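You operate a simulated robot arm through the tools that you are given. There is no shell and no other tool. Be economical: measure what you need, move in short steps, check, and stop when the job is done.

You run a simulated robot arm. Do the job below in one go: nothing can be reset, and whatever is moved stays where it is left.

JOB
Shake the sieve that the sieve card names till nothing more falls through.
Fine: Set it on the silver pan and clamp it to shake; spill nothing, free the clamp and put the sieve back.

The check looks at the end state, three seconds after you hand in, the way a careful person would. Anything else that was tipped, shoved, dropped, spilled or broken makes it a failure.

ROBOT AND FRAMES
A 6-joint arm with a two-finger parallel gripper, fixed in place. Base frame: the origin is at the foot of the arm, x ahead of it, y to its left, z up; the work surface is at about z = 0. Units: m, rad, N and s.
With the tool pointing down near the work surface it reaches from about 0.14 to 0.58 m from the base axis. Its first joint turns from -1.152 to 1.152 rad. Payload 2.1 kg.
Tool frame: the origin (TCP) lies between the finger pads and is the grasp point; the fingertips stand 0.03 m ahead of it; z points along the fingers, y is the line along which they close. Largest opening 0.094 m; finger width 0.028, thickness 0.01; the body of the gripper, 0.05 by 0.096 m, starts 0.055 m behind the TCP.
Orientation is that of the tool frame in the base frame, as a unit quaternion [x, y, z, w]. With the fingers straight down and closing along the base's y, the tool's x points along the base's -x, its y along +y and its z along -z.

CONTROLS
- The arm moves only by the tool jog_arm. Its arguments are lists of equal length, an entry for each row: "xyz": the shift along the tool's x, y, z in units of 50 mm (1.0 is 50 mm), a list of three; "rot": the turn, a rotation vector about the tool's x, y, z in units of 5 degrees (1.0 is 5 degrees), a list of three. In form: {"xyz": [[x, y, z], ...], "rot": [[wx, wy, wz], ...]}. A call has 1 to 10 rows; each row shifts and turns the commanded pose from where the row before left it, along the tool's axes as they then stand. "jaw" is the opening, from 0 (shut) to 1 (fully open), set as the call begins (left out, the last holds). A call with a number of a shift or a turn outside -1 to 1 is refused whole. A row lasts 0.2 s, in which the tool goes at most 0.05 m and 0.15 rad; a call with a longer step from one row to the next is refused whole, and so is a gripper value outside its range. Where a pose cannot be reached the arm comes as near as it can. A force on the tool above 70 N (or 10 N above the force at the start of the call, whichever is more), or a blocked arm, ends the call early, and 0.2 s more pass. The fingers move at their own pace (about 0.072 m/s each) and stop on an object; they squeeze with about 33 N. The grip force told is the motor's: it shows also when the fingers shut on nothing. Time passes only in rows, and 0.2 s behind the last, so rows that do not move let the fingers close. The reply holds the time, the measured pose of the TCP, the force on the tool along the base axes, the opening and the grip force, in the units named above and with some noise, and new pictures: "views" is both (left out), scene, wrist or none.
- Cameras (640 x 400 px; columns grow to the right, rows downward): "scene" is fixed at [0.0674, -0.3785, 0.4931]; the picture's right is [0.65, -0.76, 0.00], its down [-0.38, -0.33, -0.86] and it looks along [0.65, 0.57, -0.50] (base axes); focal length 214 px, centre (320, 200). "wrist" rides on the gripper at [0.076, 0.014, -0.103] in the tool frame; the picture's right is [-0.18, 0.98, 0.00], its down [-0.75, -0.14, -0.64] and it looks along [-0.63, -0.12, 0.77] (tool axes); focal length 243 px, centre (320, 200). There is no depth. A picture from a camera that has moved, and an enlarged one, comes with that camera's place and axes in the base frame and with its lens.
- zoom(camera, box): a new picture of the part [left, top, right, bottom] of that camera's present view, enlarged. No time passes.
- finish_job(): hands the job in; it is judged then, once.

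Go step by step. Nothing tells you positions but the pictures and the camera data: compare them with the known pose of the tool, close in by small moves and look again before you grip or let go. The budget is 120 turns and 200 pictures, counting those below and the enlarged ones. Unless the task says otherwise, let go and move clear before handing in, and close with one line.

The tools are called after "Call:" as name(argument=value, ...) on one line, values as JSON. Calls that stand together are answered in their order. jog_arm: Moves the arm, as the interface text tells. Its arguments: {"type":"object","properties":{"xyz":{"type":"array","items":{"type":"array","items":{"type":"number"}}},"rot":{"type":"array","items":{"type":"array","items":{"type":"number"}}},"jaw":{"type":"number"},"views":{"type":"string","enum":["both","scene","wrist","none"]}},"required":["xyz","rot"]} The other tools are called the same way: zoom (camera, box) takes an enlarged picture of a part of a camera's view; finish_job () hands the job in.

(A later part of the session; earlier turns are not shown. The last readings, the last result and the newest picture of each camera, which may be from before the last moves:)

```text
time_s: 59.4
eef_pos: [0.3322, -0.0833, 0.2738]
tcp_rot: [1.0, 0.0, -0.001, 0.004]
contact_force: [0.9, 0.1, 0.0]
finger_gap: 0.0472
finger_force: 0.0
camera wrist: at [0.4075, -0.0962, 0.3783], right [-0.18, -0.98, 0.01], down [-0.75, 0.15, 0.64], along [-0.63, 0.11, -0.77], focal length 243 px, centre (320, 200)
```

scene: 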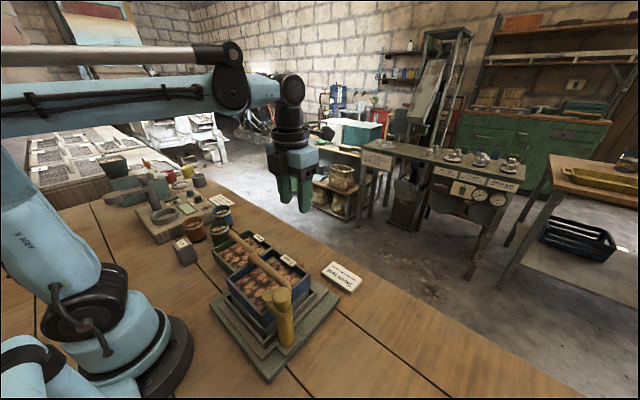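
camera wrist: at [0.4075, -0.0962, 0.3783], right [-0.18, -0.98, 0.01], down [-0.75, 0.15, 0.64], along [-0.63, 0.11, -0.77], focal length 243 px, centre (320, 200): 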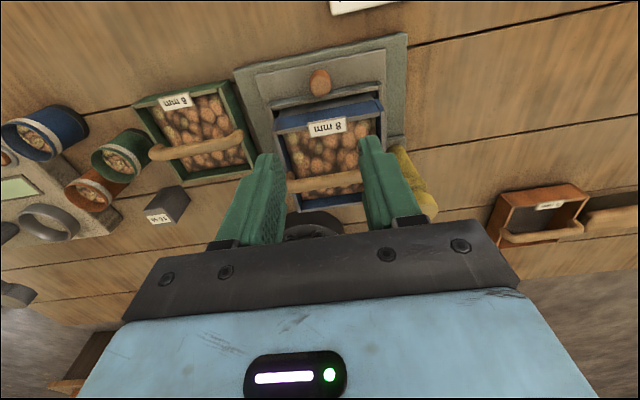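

Call:
jog_arm(xyz=[[0, 0.03, 0.8], [0, 0, 0.8], [0, 0, 0.8], [0, 0, 0.6], [0, 0, 0]], rot=[[0, 0, 0], [0, 0, 0], [0, 0, 0], [0, 0, 0], [0, 0, 0]], jaw=0.6)

Call:
zoom(camera="wrist", box=[180, 0, 500, 240])

Call:
zoom(camera="scene", box=[220, 210, 360, 350])

```text
time_s: 60.6
eef_pos: [0.3312, -0.0865, 0.1254]
tcp_rot: [1.0, 0.001, -0.002, 0.004]
contact_force: [-1.1, 0.7, -1.1]
finger_gap: 0.0565
finger_force: 0.0
camera wrist: at [0.4082, -0.0988, 0.2284], right [-0.18, -0.98, 0.01], down [-0.75, 0.14, 0.64], along [-0.63, 0.11, -0.77], focal length 243 px, centre (320, 200)
```

scene: 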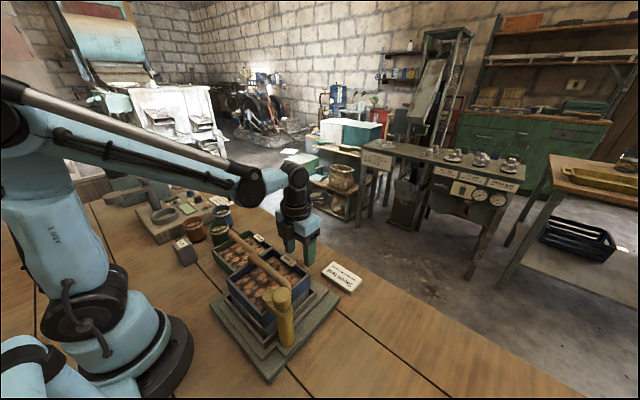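
wrist: 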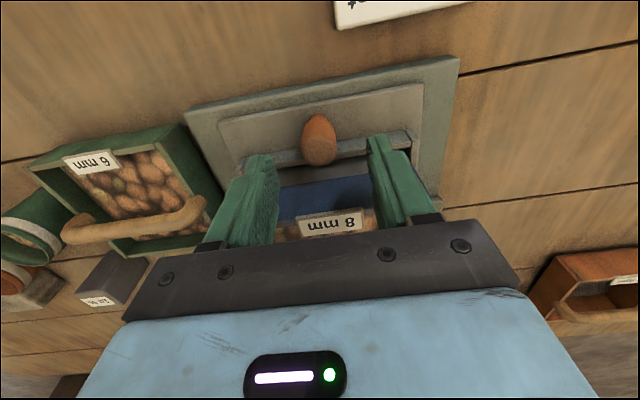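

```text
1.67 times, centred on (340, 120) of wrist
camera zoom: at [0.4082, -0.0988, 0.2284], right [-0.18, -0.98, 0.01], down [-0.75, 0.14, 0.64], along [-0.63, 0.11, -0.77], focal length 404 px, centre (287, 333)
```

zoom: 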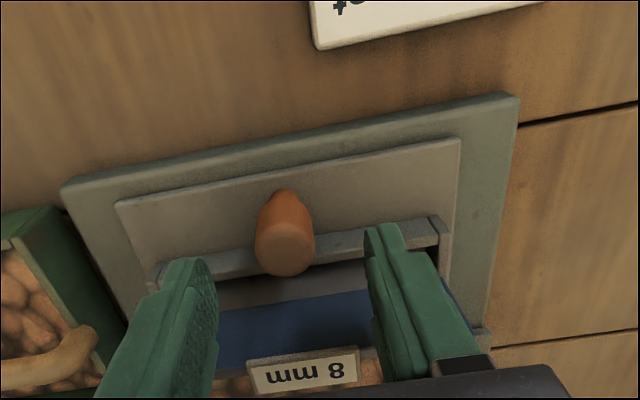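

```text
2.86 times, centred on (290, 280) of scene
camera zoom: at [0.0674, -0.3785, 0.4931], right [0.65, -0.76, 0.0], down [-0.38, -0.33, -0.86], along [0.65, 0.57, -0.5], focal length 613 px, centre (406, -29)
```

zoom: 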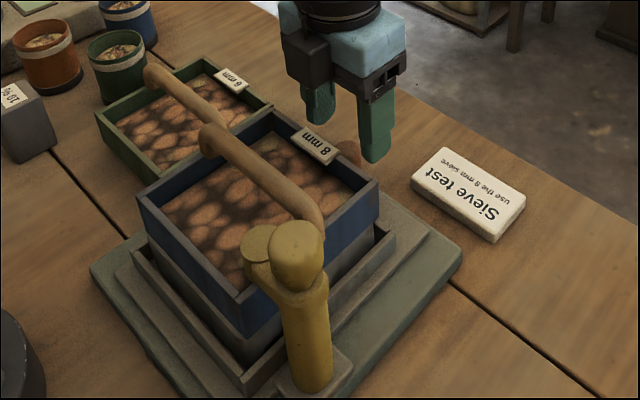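

Call:
jog_arm(xyz=[[0.02, 0, 0.4], [0, 0, 0.4], [0, 0, 0.25], [0, 0, 0]], rot=[[0, 0, 0], [0, 0, 0], [0, 0, 0], [0, 0, 0]])

Call:
zoom(camera="scene", box=[220, 210, 360, 350])

```text
time_s: 61.6
eef_pos: [0.3326, -0.0855, 0.072]
tcp_rot: [1.0, 0.001, -0.001, 0.005]
contact_force: [0.2, 0.2, -0.4]
finger_gap: 0.0564
finger_force: 0.1
camera wrist: at [0.409, -0.0992, 0.1747], right [-0.18, -0.98, 0.01], down [-0.75, 0.14, 0.64], along [-0.63, 0.11, -0.77], focal length 243 px, centre (320, 200)
```

scene: 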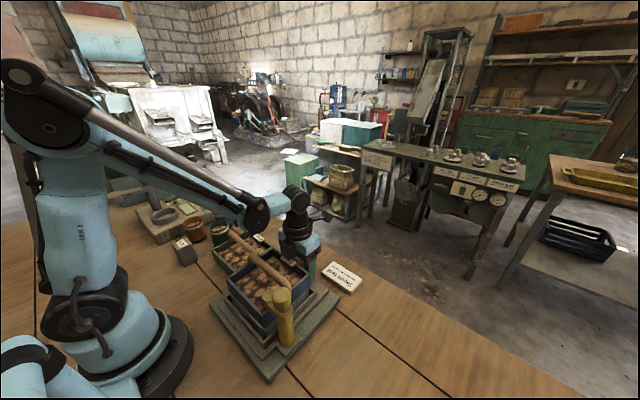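
wrist: 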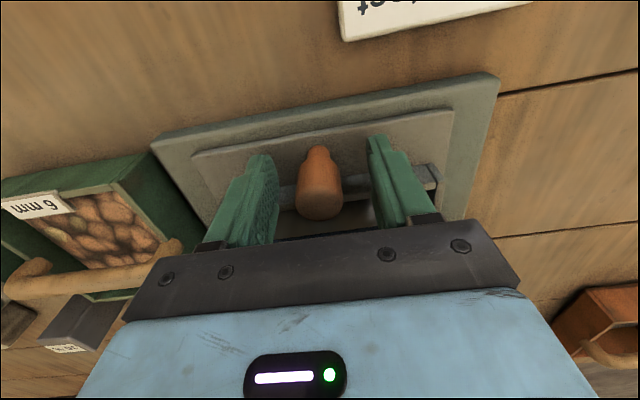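

```text
2.86 times, centred on (290, 280) of scene
camera zoom: at [0.0674, -0.3785, 0.4931], right [0.65, -0.76, 0.0], down [-0.38, -0.33, -0.86], along [0.65, 0.57, -0.5], focal length 613 px, centre (406, -29)
```

zoom: 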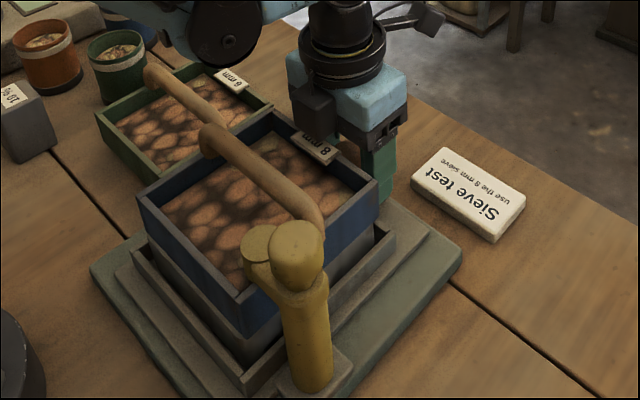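

The peg is between the fingers. I grip it and make a small test slide along y.

Call:
jog_arm(xyz=[[0, 0, 0], [0, 0, 0], [0, 0, 0]], rot=[[0, 0, 0], [0, 0, 0], [0, 0, 0]], jaw=0, views="none")

Call:
jog_arm(xyz=[[0, 0.05, 0], [0, 0.05, 0], [0, 0.05, 0], [0, 0, 0]], rot=[[0, 0, 0], [0, 0, 0], [0, 0, 0], [0, 0, 0]])

Call:
zoom(camera="scene", box=[220, 210, 360, 350])

```text
time_s: 62.4
eef_pos: [0.3321, -0.0865, 0.071]
tcp_rot: [1.0, 0.002, -0.001, 0.003]
contact_force: [1.1, -1.3, -6.9]
finger_gap: 0.0246
finger_force: 45.4
```

```text
time_s: 63.4
eef_pos: [0.3327, -0.0939, 0.0724]
tcp_rot: [1.0, 0.002, 0.0, 0.004]
contact_force: [2.3, 0.3, -26.9]
finger_gap: 0.0249
finger_force: 45.3
camera wrist: at [0.4089, -0.1063, 0.1752], right [-0.18, -0.98, 0.01], down [-0.75, 0.14, 0.64], along [-0.63, 0.11, -0.77], focal length 243 px, centre (320, 200)
```

scene: 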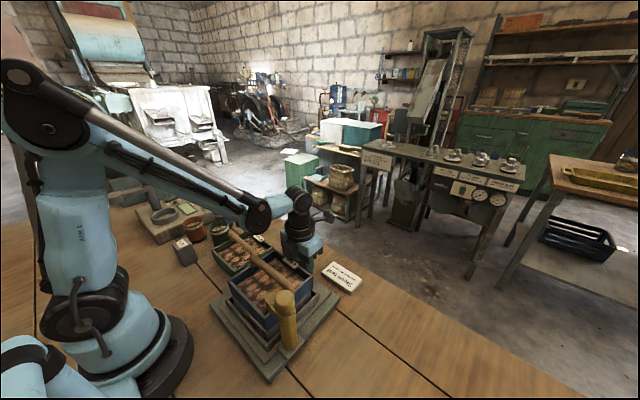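
wrist: 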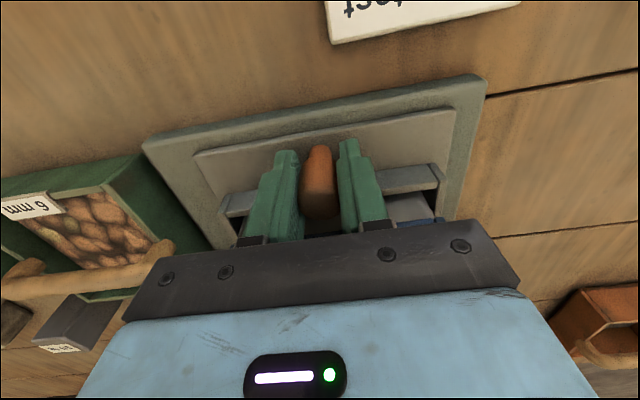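

```text
2.86 times, centred on (290, 280) of scene
camera zoom: at [0.0675, -0.3785, 0.4931], right [0.65, -0.76, 0.0], down [-0.38, -0.33, -0.86], along [0.65, 0.57, -0.5], focal length 613 px, centre (406, -29)
```

zoom: 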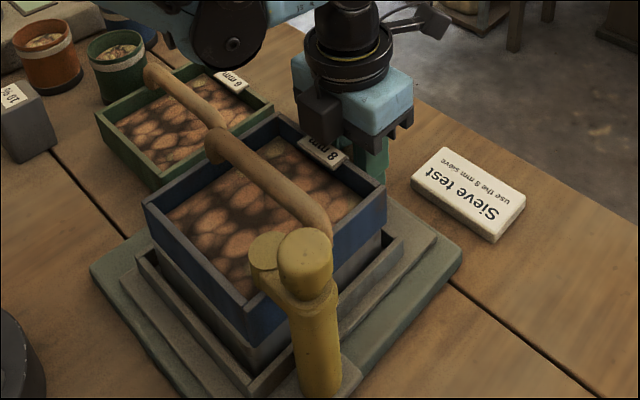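

The whole deck, pan, sieve and clamp slide together along y. I begin shaking with about ±12 mm strokes.

Call:
jog_arm(xyz=[[0, -0.2, 0.01], [0, -0.2, 0], [0, 0.45, 0], [0, -0.45, 0], [0, 0.45, 0], [0, -0.45, 0], [0, 0.45, 0], [0, -0.45, 0], [0, 0.45, 0], [0, -0.45, 0]], rot=[[0, 0, 0], [0, 0, 0], [0, 0, 0], [0, 0, 0], [0, 0, 0], [0, 0, 0], [0, 0, 0], [0, 0, 0], [0, 0, 0], [0, 0, 0]])

Call:
zoom(camera="scene", box=[200, 210, 350, 390])

```text
time_s: 65.6
eef_pos: [0.3331, -0.0753, 0.0734]
tcp_rot: [1.0, 0.001, -0.003, 0.006]
contact_force: [-7.3, -1.4, 29.9]
finger_gap: 0.025
finger_force: 45.3
camera wrist: at [0.4085, -0.0876, 0.1762], right [-0.18, -0.98, 0.01], down [-0.75, 0.14, 0.64], along [-0.64, 0.11, -0.76], focal length 243 px, centre (320, 200)
```

scene: 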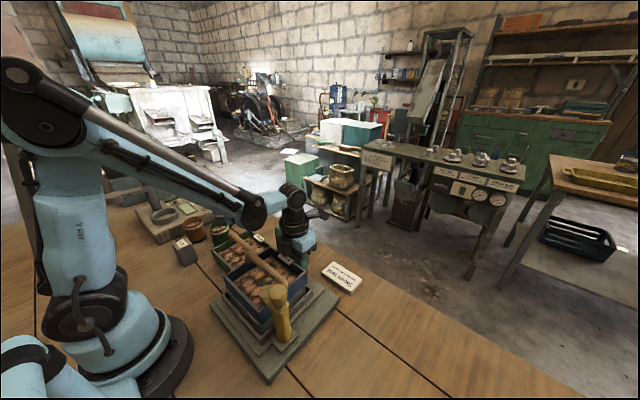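
wrist: 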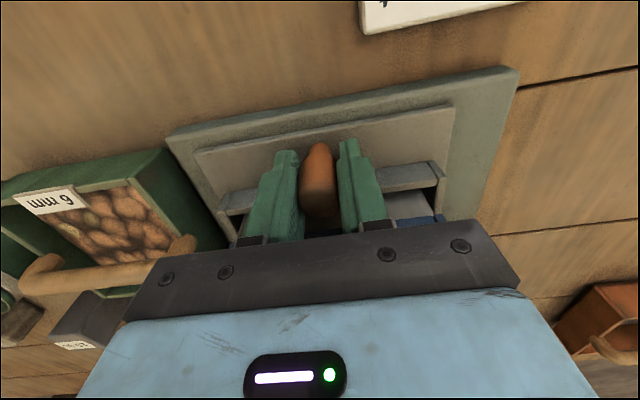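

```text
2.22 times, centred on (275, 300) of scene
camera zoom: at [0.0672, -0.3785, 0.4932], right [0.65, -0.76, 0.0], down [-0.38, -0.33, -0.86], along [0.65, 0.57, -0.5], focal length 477 px, centre (420, -22)
```

zoom: 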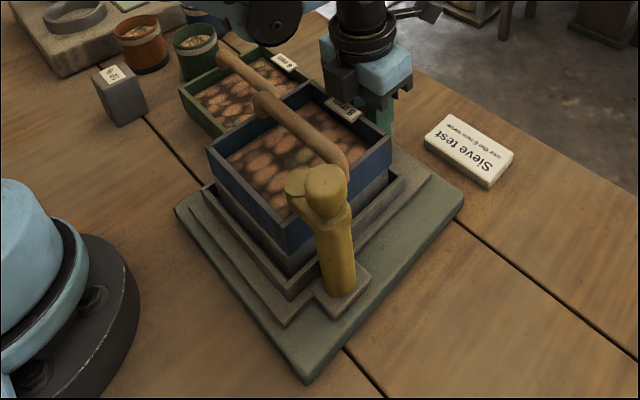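

Call:
jog_arm(xyz=[[0, 0.45, 0], [0, -0.45, 0], [0, 0.45, 0], [0, -0.45, 0], [0, 0.45, 0], [0, -0.45, 0], [0, 0.45, 0], [0, -0.45, 0], [0, 0.45, 0], [0, -0.45, 0]], rot=[[0, 0, 0], [0, 0, 0], [0, 0, 0], [0, 0, 0], [0, 0, 0], [0, 0, 0], [0, 0, 0], [0, 0, 0], [0, 0, 0], [0, 0, 0]], views="none")

Call:
jog_arm(xyz=[[0, 0.45, 0], [0, -0.45, 0], [0, 0.45, 0], [0, -0.45, 0], [0, 0.45, 0], [0, -0.45, 0], [0, 0.45, 0], [0, -0.45, 0], [0, 0.45, 0], [0, -0.45, 0]], rot=[[0, 0, 0], [0, 0, 0], [0, 0, 0], [0, 0, 0], [0, 0, 0], [0, 0, 0], [0, 0, 0], [0, 0, 0], [0, 0, 0], [0, 0, 0]], views="none")

Call:
jog_arm(xyz=[[0, 0.45, 0], [0, -0.45, 0], [0, 0.45, 0], [0, -0.45, 0], [0, 0.45, 0], [0, -0.45, 0], [0, 0.45, 0], [0, -0.45, 0], [0, 0.45, 0], [0, -0.45, 0]], rot=[[0, 0, 0], [0, 0, 0], [0, 0, 0], [0, 0, 0], [0, 0, 0], [0, 0, 0], [0, 0, 0], [0, 0, 0], [0, 0, 0], [0, 0, 0]], views="scene")

Call:
zoom(camera="scene", box=[200, 210, 350, 390])

```text
time_s: 67.8
eef_pos: [0.3329, -0.0751, 0.0713]
tcp_rot: [1.0, 0.002, -0.002, 0.004]
contact_force: [-11.5, -0.8, 30.3]
finger_gap: 0.025
finger_force: 45.5
```

```text
time_s: 70.0
eef_pos: [0.3325, -0.0727, 0.0727]
tcp_rot: [1.0, 0.003, -0.001, 0.004]
contact_force: [-3.2, -1.6, 31.0]
finger_gap: 0.0248
finger_force: 44.8
```

```text
time_s: 72.2
eef_pos: [0.3328, -0.0731, 0.0704]
tcp_rot: [1.0, 0.002, -0.002, 0.005]
contact_force: [-0.1, -0.8, 31.1]
finger_gap: 0.0246
finger_force: 44.8
```

scene: 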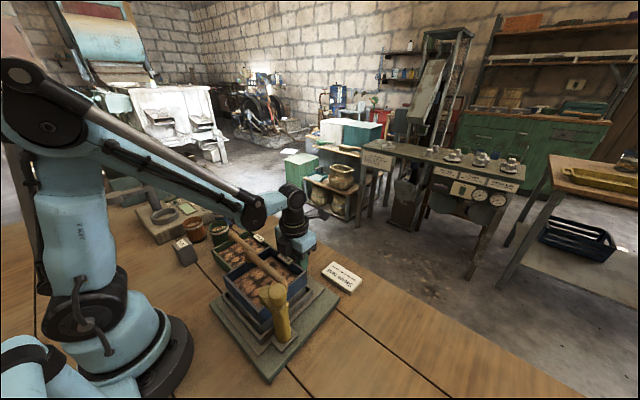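

```text
2.22 times, centred on (275, 300) of scene
camera zoom: at [0.0672, -0.3785, 0.4932], right [0.65, -0.76, 0.0], down [-0.38, -0.33, -0.86], along [0.65, 0.57, -0.5], focal length 477 px, centre (420, -22)
```

zoom: 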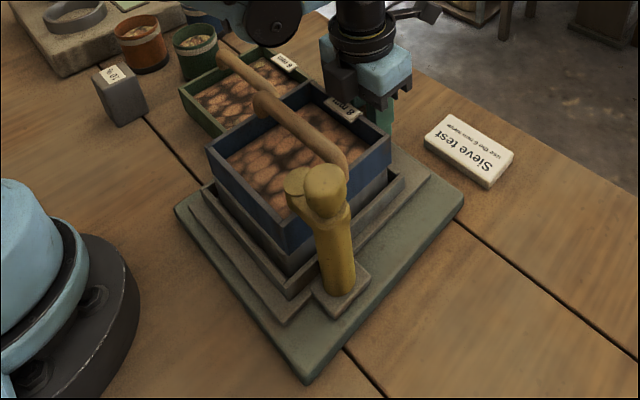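

Call:
zoom(camera="scene", box=[220, 240, 310, 320])

Call:
jog_arm(xyz=[[0, 0.45, 0], [0, -0.45, 0], [0, 0.45, 0], [0, -0.45, 0], [0, 0.45, 0], [0, -0.45, 0], [0, 0.45, 0], [0, -0.45, 0], [0, 0.45, 0], [0, -0.45, 0]], rot=[[0, 0, 0], [0, 0, 0], [0, 0, 0], [0, 0, 0], [0, 0, 0], [0, 0, 0], [0, 0, 0], [0, 0, 0], [0, 0, 0], [0, 0, 0]], views="none")

Call:
jog_arm(xyz=[[0, 0.45, 0], [0, -0.45, 0], [0, 0.45, 0], [0, -0.45, 0], [0, 0.45, 0], [0, -0.45, 0], [0, 0.45, 0], [0, -0.45, 0], [0, 0.45, 0], [0, -0.45, 0]], rot=[[0, 0, 0], [0, 0, 0], [0, 0, 0], [0, 0, 0], [0, 0, 0], [0, 0, 0], [0, 0, 0], [0, 0, 0], [0, 0, 0], [0, 0, 0]], views="none")

Call:
zoom(camera="scene", box=[220, 240, 310, 320])

```text
5.00 times, centred on (265, 280) of scene
camera zoom: at [0.0672, -0.3785, 0.4932], right [0.65, -0.76, 0.0], down [-0.38, -0.33, -0.86], along [0.65, 0.57, -0.5], focal length 1072 px, centre (595, -200)
```

zoom: 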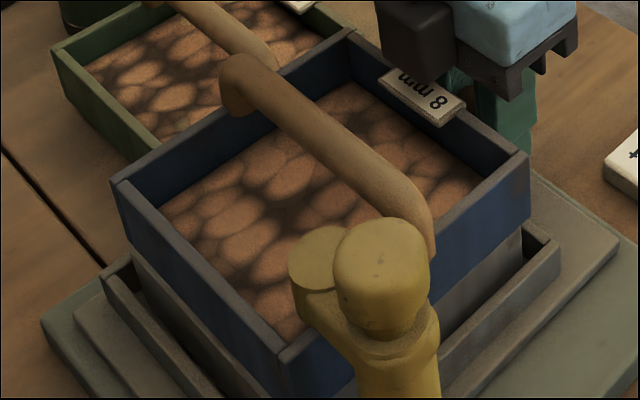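

```text
time_s: 74.4
eef_pos: [0.3329, -0.0736, 0.0708]
tcp_rot: [1.0, 0.002, 0.0, 0.004]
contact_force: [-2.1, -1.3, -31.5]
finger_gap: 0.0248
finger_force: 45.2
```

```text
time_s: 76.6
eef_pos: [0.3321, -0.0748, 0.0711]
tcp_rot: [1.0, 0.002, 0.0, 0.004]
contact_force: [-1.8, -1.5, -13.3]
finger_gap: 0.0248
finger_force: 45.4
```

```text
5.00 times, centred on (265, 280) of scene
camera zoom: at [0.0674, -0.3785, 0.4931], right [0.65, -0.76, 0.0], down [-0.38, -0.33, -0.86], along [0.65, 0.57, -0.5], focal length 1072 px, centre (595, -200)
```

zoom: 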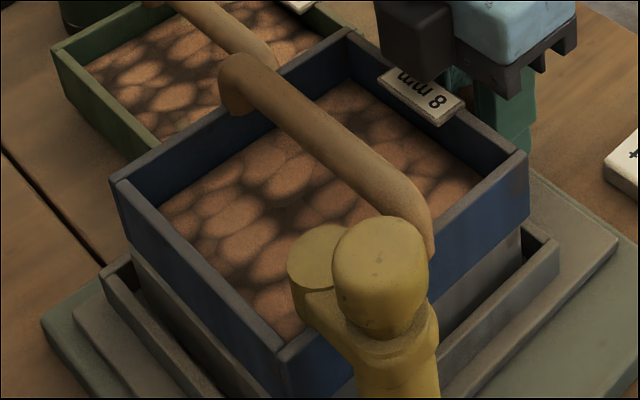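

The fill level has dropped and now looks steady. I add one more longer bout to confirm nothing changes.

Call:
jog_arm(xyz=[[0, 0.5, 0], [0, -0.5, 0], [0, 0.5, 0], [0, -0.5, 0], [0, 0.5, 0], [0, -0.5, 0], [0, 0.5, 0], [0, -0.5, 0], [0, 0.5, 0], [0, -0.5, 0]], rot=[[0, 0, 0], [0, 0, 0], [0, 0, 0], [0, 0, 0], [0, 0, 0], [0, 0, 0], [0, 0, 0], [0, 0, 0], [0, 0, 0], [0, 0, 0]], views="none")

Call:
jog_arm(xyz=[[0, 0.5, 0], [0, -0.5, 0], [0, 0.5, 0], [0, -0.5, 0], [0, 0.5, 0], [0, -0.5, 0], [0, 0.5, 0], [0, -0.5, 0], [0, 0.5, 0], [0, -0.5, 0]], rot=[[0, 0, 0], [0, 0, 0], [0, 0, 0], [0, 0, 0], [0, 0, 0], [0, 0, 0], [0, 0, 0], [0, 0, 0], [0, 0, 0], [0, 0, 0]], views="none")

Call:
jog_arm(xyz=[[0, 0.5, 0], [0, -0.5, 0], [0, 0.5, 0], [0, -0.5, 0], [0, 0.5, 0], [0, -0.5, 0], [0, 0.5, 0], [0, -0.5, 0], [0, 0.24, 0], [0, 0, 0]], rot=[[0, 0, 0], [0, 0, 0], [0, 0, 0], [0, 0, 0], [0, 0, 0], [0, 0, 0], [0, 0, 0], [0, 0, 0], [0, 0, 0], [0, 0, 0]])

Call:
zoom(camera="scene", box=[220, 240, 310, 320])

```text
time_s: 78.8
eef_pos: [0.3312, -0.0744, 0.0698]
tcp_rot: [1.0, 0.002, -0.001, 0.004]
contact_force: [9.5, -1.3, 28.4]
finger_gap: 0.0247
finger_force: 45.0
```

```text
time_s: 81.0
eef_pos: [0.331, -0.0758, 0.0704]
tcp_rot: [1.0, 0.001, -0.001, 0.004]
contact_force: [-16.0, -1.8, -17.8]
finger_gap: 0.0249
finger_force: 44.3
```

```text
time_s: 83.2
eef_pos: [0.3315, -0.0841, 0.0713]
tcp_rot: [1.0, 0.002, 0.001, 0.005]
contact_force: [18.1, 1.9, -24.9]
finger_gap: 0.0248
finger_force: 44.8
camera wrist: at [0.4068, -0.0976, 0.1746], right [-0.18, -0.98, 0.01], down [-0.76, 0.14, 0.64], along [-0.63, 0.11, -0.77], focal length 243 px, centre (320, 200)
```

scene: 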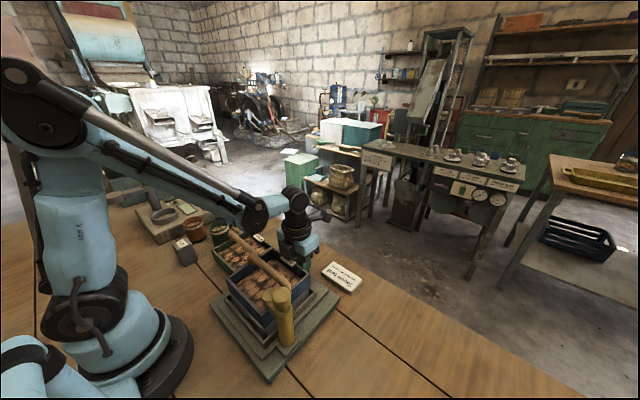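
wrist: 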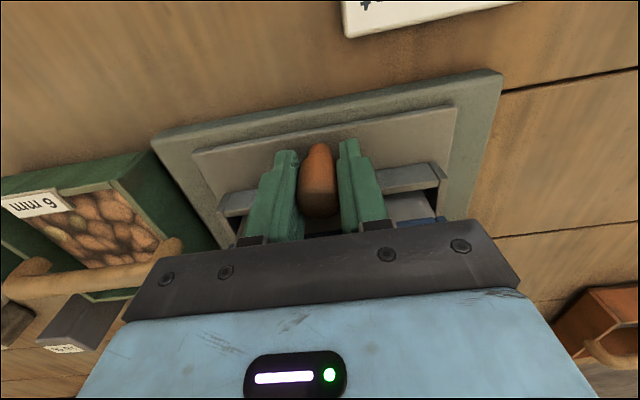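

```text
5.00 times, centred on (265, 280) of scene
camera zoom: at [0.0675, -0.3785, 0.4931], right [0.65, -0.76, 0.0], down [-0.38, -0.33, -0.86], along [0.65, 0.57, -0.5], focal length 1072 px, centre (595, -200)
```

zoom: 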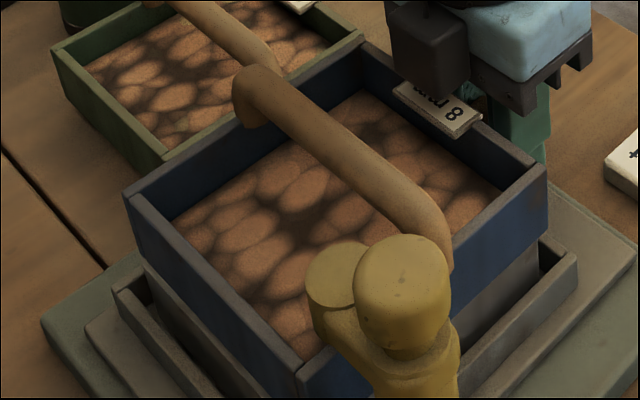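

The level is unchanged, so sifting is complete and the deck is back at centre. I release the peg, rise, and turn back towards the clamp.

Call:
jog_arm(xyz=[[0, 0, 0], [0, 0, 0], [0, 0, 0], [0, 0, -0.5], [0, 0, -1], [0, 0, -1], [0, 0, -1], [0, 0, -0.6], [0, 0, 0]], rot=[[0, 0, 0], [0, 0, 0], [0, 0, 0], [0, 0, 0], [0, 0, 0], [0, 0, 0], [0, 0, 0], [0, 0, 0], [0, 0, 0]], jaw=0.55)

Call:
zoom(camera="wrist", box=[200, 30, 480, 230])

Call:
jog_arm(xyz=[[0, 0, 0], [0, 0, 0], [0, 0, 0], [0, 0, 0], [0, 0, 0], [0, 0, 0], [0, 0, 0], [0, 0, 0], [0, 0, 0], [0, 0, 0]], rot=[[0, 0, -1], [0, 0, -1], [0, 0, -1], [0, 0, -1], [0, 0, -1], [0, 0, -1], [0, 0, -1], [0, 0, -1], [0, 0, -1], [0, 0, -1]], views="none")

Call:
jog_arm(xyz=[[0, 0, 0], [0, 0, 0], [0, 0, 0], [0, 0, 0], [0, 0, 0], [0, 0, 0], [0, 0, 0], [0, 0, 0], [0, 0, 0]], rot=[[0, 0, -1], [0, 0, -1], [0, 0, -1], [0, 0, -1], [0, 0, -1], [0, 0, -1], [0, 0, -1], [0, 0, -1], [0, 0, 0]], views="none")

```text
time_s: 85.2
eef_pos: [0.3319, -0.0827, 0.2749]
tcp_rot: [1.0, 0.002, -0.001, 0.005]
contact_force: [1.0, 0.9, -0.4]
finger_gap: 0.0517
finger_force: 0.1
camera wrist: at [0.4084, -0.0952, 0.3789], right [-0.18, -0.98, 0.01], down [-0.75, 0.14, 0.64], along [-0.63, 0.11, -0.77], focal length 243 px, centre (320, 200)
```

scene: 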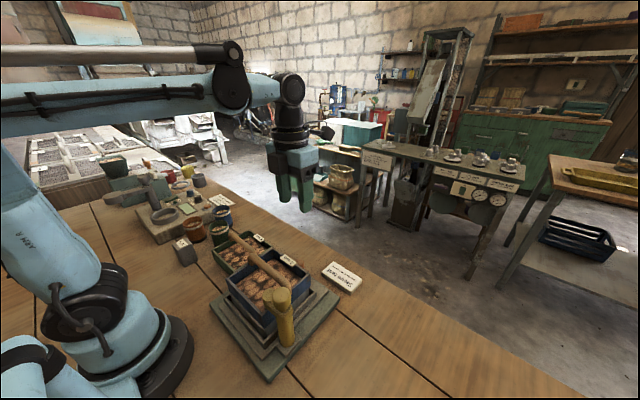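
wrist: 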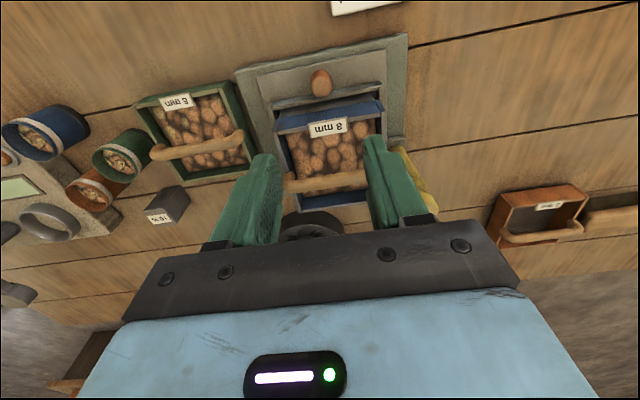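

```text
2.00 times, centred on (340, 130) of wrist
camera zoom: at [0.4084, -0.0952, 0.3789], right [-0.18, -0.98, 0.01], down [-0.75, 0.14, 0.64], along [-0.63, 0.11, -0.77], focal length 485 px, centre (280, 340)
```

zoom: 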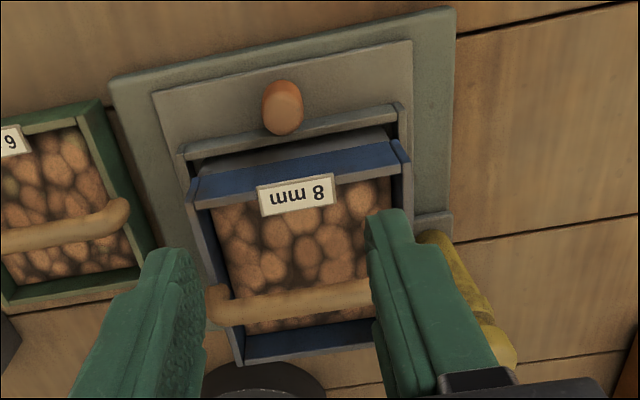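

```text
time_s: 87.4
eef_pos: [0.3311, -0.0845, 0.2767]
tcp_rot: [0.905, 0.425, -0.003, 0.004]
contact_force: [-0.3, -0.4, 1.0]
finger_gap: 0.0515
finger_force: 0.0
```

```text
time_s: 89.4
eef_pos: [0.3329, -0.0851, 0.2764]
tcp_rot: [0.706, 0.708, -0.004, 0.002]
contact_force: [-0.1, -0.5, -0.1]
finger_gap: 0.0516
finger_force: 0.1
```

Call:
jog_arm(xyz=[[-0.48, -0.66, 0], [-0.48, -0.66, 0], [-0.48, -0.66, 0], [-0.47, -0.66, 0], [0, 0, 0.5], [0, 0, 0.5], [0, 0, 0]], rot=[[0, 0, 0], [0, 0, 0], [0, 0, 0], [0, 0, 0], [0, 0, 0], [0, 0, 0], [0, 0, 0]], views="wrist")

Call:
zoom(camera="wrist", box=[200, 0, 480, 230])

```text
time_s: 91.0
eef_pos: [0.1994, -0.1804, 0.2247]
tcp_rot: [0.706, 0.708, -0.003, 0.003]
contact_force: [0.4, -0.3, 0.2]
finger_gap: 0.0518
finger_force: 0.0
camera wrist: at [0.2132, -0.1025, 0.3279], right [0.98, -0.18, 0.0], down [-0.14, -0.75, 0.65], along [-0.12, -0.64, -0.76], focal length 243 px, centre (320, 200)
```

wrist: 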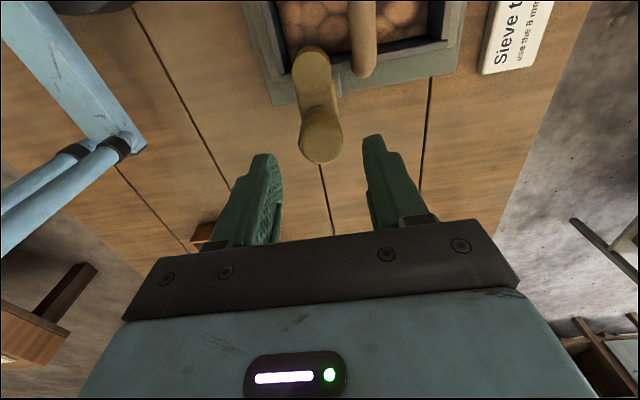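

```text
1.74 times, centred on (340, 115) of wrist
camera zoom: at [0.2132, -0.1025, 0.3279], right [0.98, -0.18, 0.0], down [-0.14, -0.75, 0.65], along [-0.12, -0.64, -0.76], focal length 422 px, centre (285, 348)
```

zoom: 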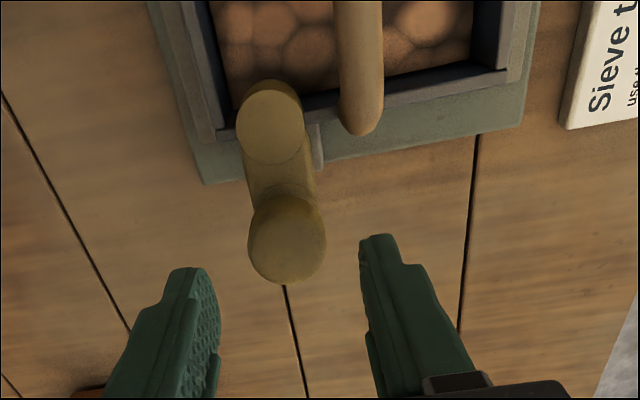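

Call:
jog_arm(xyz=[[0, 0, 0.4], [0, 0, 0.4], [0, 0, 0.27], [0, 0, 0]], rot=[[0, 0, 0], [0, 0, 0], [0, 0, 0], [0, 0, 0]], views="none")

Call:
jog_arm(xyz=[[0, 0, 0], [0, 0, 0], [0, 0, 0]], rot=[[0, 0, 0], [0, 0, 0], [0, 0, 0]], jaw=0, views="wrist")

```text
time_s: 92.0
eef_pos: [0.2002, -0.1814, 0.1735]
tcp_rot: [0.706, 0.708, -0.004, 0.003]
contact_force: [0.5, -0.4, -0.1]
finger_gap: 0.0517
finger_force: 0.1
```

```text
time_s: 92.8
eef_pos: [0.2004, -0.1814, 0.1731]
tcp_rot: [0.706, 0.708, -0.004, 0.003]
contact_force: [-10.4, -0.1, -4.1]
finger_gap: 0.0316
finger_force: 45.3
camera wrist: at [0.214, -0.1032, 0.2763], right [0.98, -0.18, 0.0], down [-0.14, -0.75, 0.65], along [-0.12, -0.64, -0.76], focal length 243 px, centre (320, 200)
```

wrist: 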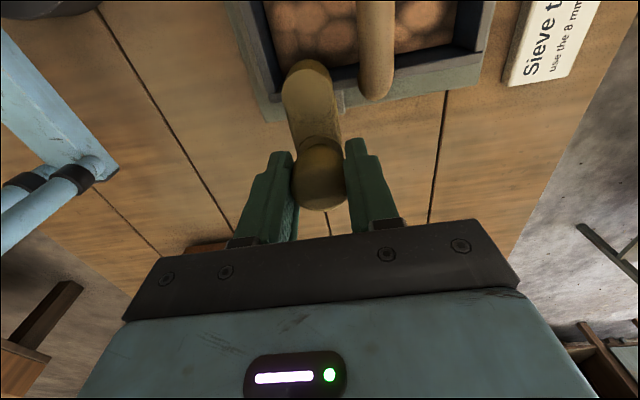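

I turn the clamp open again, watching the forces.

Call:
jog_arm(xyz=[[0, 0, 0], [0, 0, 0], [0, 0, 0], [0, 0, 0], [0, 0, 0]], rot=[[0, 0, -1], [0, 0, -1], [0, 0, -1], [0, 0, -1], [0, 0, 0]], views="none")

Call:
jog_arm(xyz=[[0, 0, 0], [0, 0, 0], [0, 0, 0], [0, 0, 0]], rot=[[0, 0, -1], [0, 0, -1], [0, 0, -1], [0, 0, 0]])

Call:
zoom(camera="scene", box=[210, 230, 340, 370])

```text
time_s: 94.0
eef_pos: [0.2, -0.1825, 0.1732]
tcp_rot: [0.572, 0.82, -0.005, 0.001]
contact_force: [-28.3, 0.0, -0.2]
finger_gap: 0.0316
finger_force: 45.0
```

```text
time_s: 95.0
eef_pos: [0.1996, -0.1807, 0.1746]
tcp_rot: [0.46, 0.888, -0.005, 0.0]
contact_force: [-21.6, -1.4, -29.0]
finger_gap: 0.0317
finger_force: 45.3
camera wrist: at [0.1674, -0.1087, 0.2767], right [0.91, 0.42, -0.01], down [0.32, -0.69, 0.65], along [0.27, -0.59, -0.76], focal length 243 px, centre (320, 200)
```

scene: 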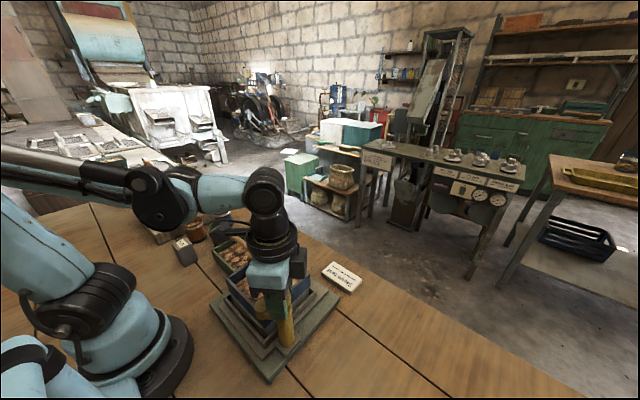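
wrist: 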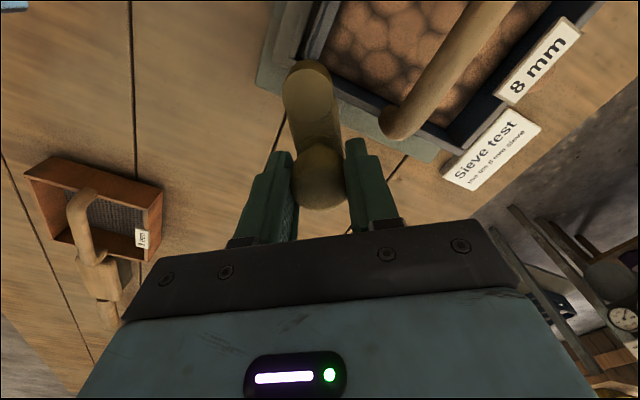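

```text
2.86 times, centred on (275, 300) of scene
camera zoom: at [0.0674, -0.3786, 0.4931], right [0.65, -0.76, 0.0], down [-0.38, -0.33, -0.86], along [0.65, 0.57, -0.5], focal length 613 px, centre (449, -86)
```

zoom: 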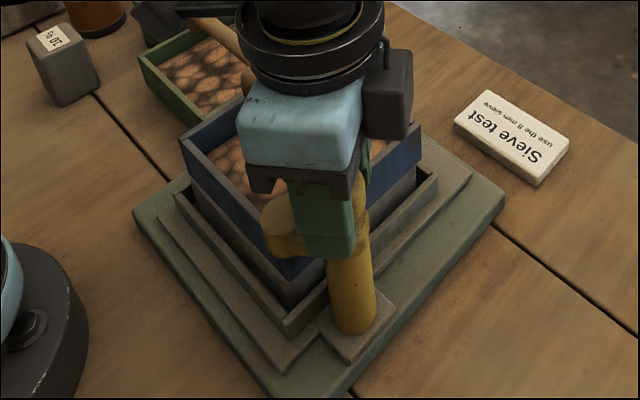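

Call:
jog_arm(xyz=[[0.017, -0.025, 0.02], [0, 0, 0], [0, 0, 0], [0, 0, 0], [0, 0, 0], [0, 0, 0]], rot=[[0, 0, 0], [0, 0, -1], [0, 0, -1], [0, 0, -1], [0, 0, -1], [0, 0, 0]], views="none")

Call:
jog_arm(xyz=[[0.02, 0, 0], [0, 0, 0], [0, 0, 0], [0, 0, 0], [0, 0, 0]], rot=[[0, 0, 0], [0, 0, -1], [0, 0, -1], [0, 0, -1], [0, 0, 0]], views="none")

Call:
jog_arm(xyz=[[0.02, 0, 0], [0, 0, 0], [0, 0, 0], [0, 0, 0], [0, 0, 0]], rot=[[0, 0, 0], [0, 0, -1], [0, 0, -1], [0, 0, -1], [0, 0, 0]])

Call:
zoom(camera="wrist", box=[200, 0, 480, 230])

```text
time_s: 96.4
eef_pos: [0.1997, -0.1811, 0.1733]
tcp_rot: [0.298, 0.954, -0.005, 0.003]
contact_force: [1.6, -1.1, 31.3]
finger_gap: 0.0316
finger_force: 45.2
```

```text
time_s: 97.6
eef_pos: [0.1997, -0.1808, 0.1721]
tcp_rot: [0.171, 0.985, -0.004, 0.002]
contact_force: [25.5, 0.1, 10.8]
finger_gap: 0.0316
finger_force: 45.1
```

```text
time_s: 98.8
eef_pos: [0.1993, -0.1797, 0.1711]
tcp_rot: [0.042, 0.999, -0.005, 0.003]
contact_force: [22.5, -0.8, 5.9]
finger_gap: 0.0317
finger_force: 45.4
camera wrist: at [0.1228, -0.1582, 0.2753], right [0.27, 0.96, -0.01], down [0.74, -0.2, 0.65], along [0.62, -0.18, -0.76], focal length 243 px, centre (320, 200)
```

scene: 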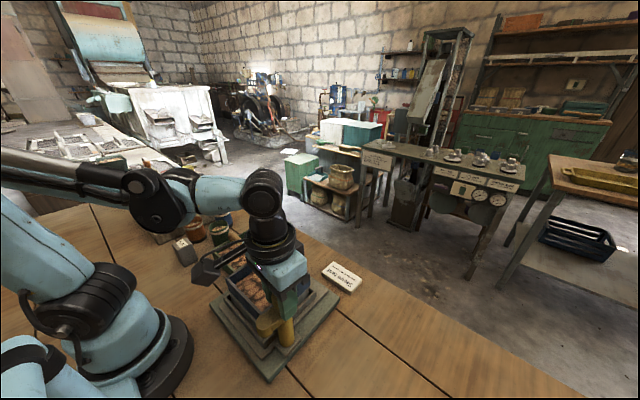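
wrist: 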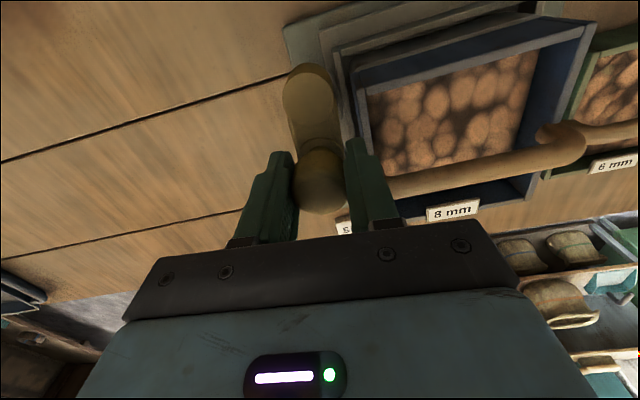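

```text
1.74 times, centred on (340, 115) of wrist
camera zoom: at [0.1228, -0.1582, 0.2753], right [0.27, 0.96, -0.01], down [0.74, -0.2, 0.65], along [0.62, -0.18, -0.76], focal length 422 px, centre (285, 348)
```

zoom: 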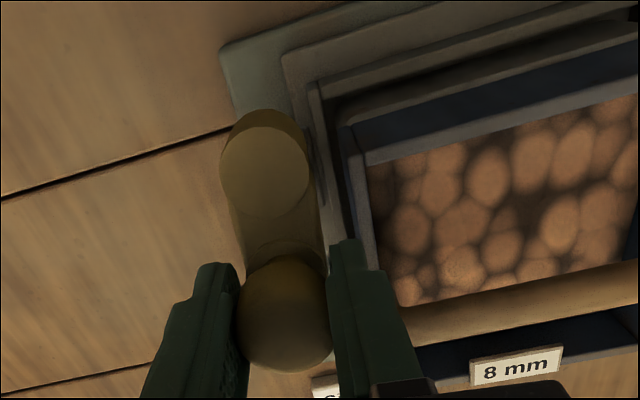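

Call:
jog_arm(xyz=[[0, 0, 0], [0, 0, 0]], rot=[[0, 0, -1], [0, 0, 0]], views="none")

Call:
jog_arm(xyz=[[0, 0, 0], [0, 0, 0], [0, 0, 0], [0, 0, -0.5], [0, 0, -0.9], [0, 0, -0.8], [0, 0, 0]], rot=[[0, 0, 0], [0, 0, 0], [0, 0, 0], [0, 0, 0], [0, 0, 0], [0, 0, 0], [0, 0, 0]], jaw=0.5)

Call:
zoom(camera="scene", box=[200, 240, 350, 390])

```text
time_s: 99.4
eef_pos: [0.198, -0.1792, 0.1727]
tcp_rot: [-0.003, 1.0, -0.004, 0.001]
contact_force: [23.1, -0.6, -19.6]
finger_gap: 0.0315
finger_force: 45.0
```

```text
time_s: 101.0
eef_pos: [0.1978, -0.1768, 0.2823]
tcp_rot: [-0.002, 1.0, -0.004, -0.001]
contact_force: [-0.2, -0.4, -0.4]
finger_gap: 0.0472
finger_force: 0.1
camera wrist: at [0.1217, -0.1619, 0.3861], right [0.18, 0.98, -0.01], down [0.75, -0.13, 0.64], along [0.63, -0.12, -0.77], focal length 243 px, centre (320, 200)
```

scene: 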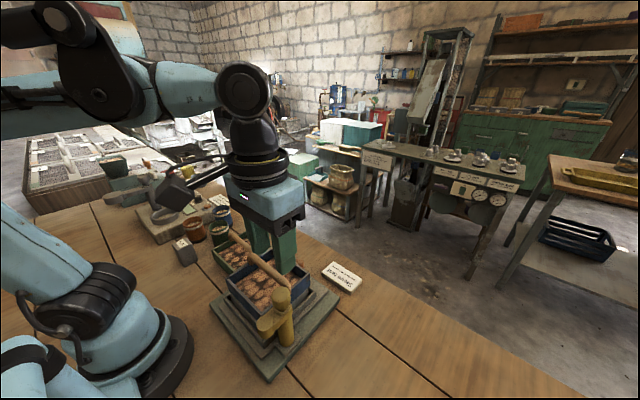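
wrist: 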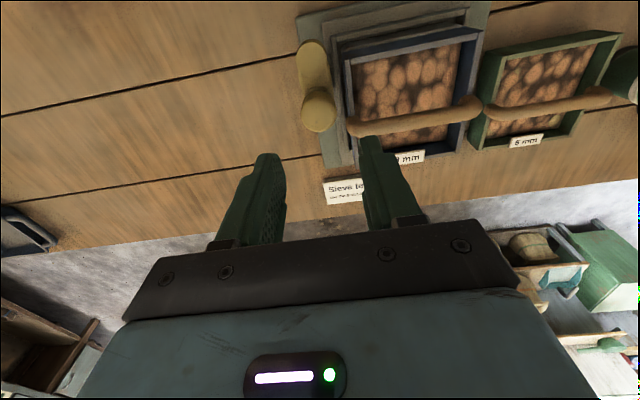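

```text
2.67 times, centred on (275, 315) of scene
camera zoom: at [0.0674, -0.3785, 0.4931], right [0.65, -0.76, 0.0], down [-0.38, -0.33, -0.86], along [0.65, 0.57, -0.5], focal length 572 px, centre (440, -107)
```

zoom: 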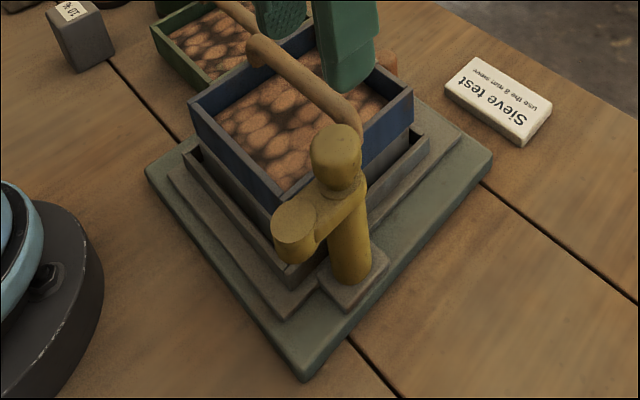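

The clamp is free and back in its original position. Now I go back to the sieve handle at yaw 90°.

Call:
jog_arm(xyz=[[-0.26, 0.6, 0], [-0.26, 0.6, 0], [-0.26, 0.61, 0], [0, 0, 0], [0, 0, 0], [0, 0, 0], [0, 0, 0], [0, 0, 0], [0, 0, 0], [0, 0, 0]], rot=[[0, 0, 0], [0, 0, 0], [0, 0, 0], [0, 0, 1], [0, 0, 1], [0, 0, 1], [0, 0, 1], [0, 0, 1], [0, 0, 1], [0, 0, 1]], views="none")

Call:
jog_arm(xyz=[[0, 0, 0], [0, 0, 0], [0, 0, 0], [0, 0, 0], [0, 0, 0], [0, 0, 0], [0, 0, 0], [0, 0, 0], [0, 0, 0], [0, 0, 0]], rot=[[0, 0, 1], [0, 0, 1], [0, 0, 1], [0, 0, 1], [0, 0, 1], [0, 0, 1], [0, 0, 1], [0, 0, 1], [0, 0, 1], [0, 0, 1]], views="none")

Call:
jog_arm(xyz=[[0, 0, 0], [0, 0, 0.8], [0, 0, 0.8], [0, 0, 0]], rot=[[0, 0, 1], [0, 0, 0], [0, 0, 0], [0, 0, 0]])

Call:
zoom(camera="wrist", box=[160, 0, 480, 230])

```text
time_s: 103.2
eef_pos: [0.2359, -0.0894, 0.2822]
tcp_rot: [0.3, 0.954, -0.004, 0.0]
contact_force: [-0.6, -0.3, -0.3]
finger_gap: 0.0472
finger_force: 0.1
```

```text
time_s: 105.4
eef_pos: [0.2366, -0.0903, 0.2823]
tcp_rot: [0.675, 0.738, -0.004, 0.004]
contact_force: [-0.4, -0.1, 0.1]
finger_gap: 0.0471
finger_force: 0.1
```

```text
time_s: 106.4
eef_pos: [0.2376, -0.0908, 0.2024]
tcp_rot: [0.706, 0.708, -0.004, 0.002]
contact_force: [-1.0, -0.1, -0.3]
finger_gap: 0.0473
finger_force: 0.0
camera wrist: at [0.2507, -0.0127, 0.306], right [0.98, -0.18, 0.0], down [-0.14, -0.75, 0.65], along [-0.12, -0.64, -0.76], focal length 243 px, centre (320, 200)
```

scene: 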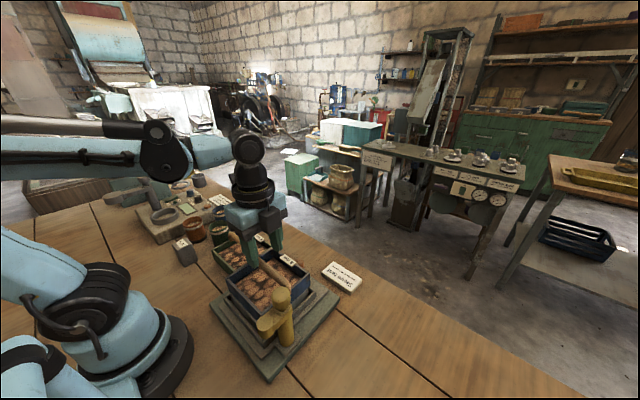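
wrist: 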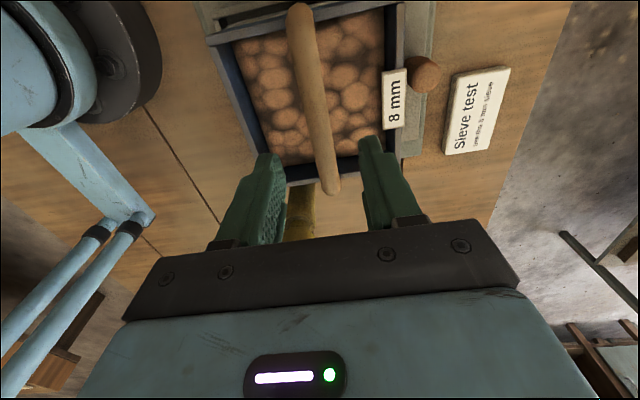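

```text
1.74 times, centred on (320, 115) of wrist
camera zoom: at [0.2507, -0.0127, 0.306], right [0.98, -0.18, 0.0], down [-0.14, -0.75, 0.65], along [-0.12, -0.64, -0.76], focal length 422 px, centre (320, 348)
```

zoom: 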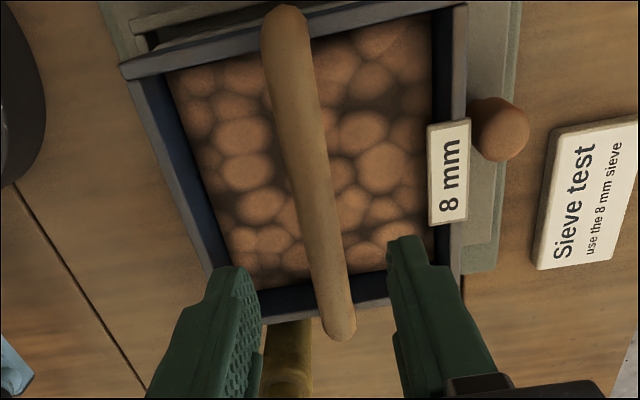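

Call:
jog_arm(xyz=[[0.06, 0, 0.4], [0, 0, 0.5], [0, 0, 0.5], [0, 0, 0]], rot=[[0, 0, 0], [0, 0, 0], [0, 0, 0], [0, 0, 0]], views="wrist")

Call:
zoom(camera="wrist", box=[140, 0, 480, 240])

```text
time_s: 107.4
eef_pos: [0.2345, -0.0863, 0.1319]
tcp_rot: [0.706, 0.708, -0.003, 0.003]
contact_force: [0.6, 0.6, -0.4]
finger_gap: 0.0471
finger_force: 0.1
camera wrist: at [0.2494, -0.0088, 0.2344], right [0.98, -0.18, 0.0], down [-0.14, -0.75, 0.65], along [-0.12, -0.64, -0.76], focal length 243 px, centre (320, 200)
```

wrist: 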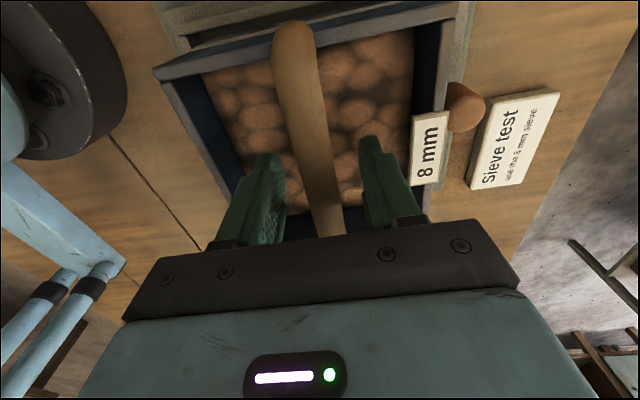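

```text
1.67 times, centred on (310, 120) of wrist
camera zoom: at [0.2494, -0.0088, 0.2344], right [0.98, -0.18, 0.0], down [-0.14, -0.75, 0.65], along [-0.12, -0.64, -0.76], focal length 404 px, centre (337, 333)
```

zoom: 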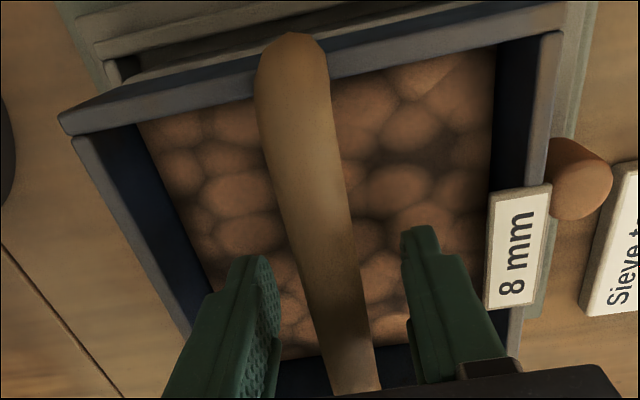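

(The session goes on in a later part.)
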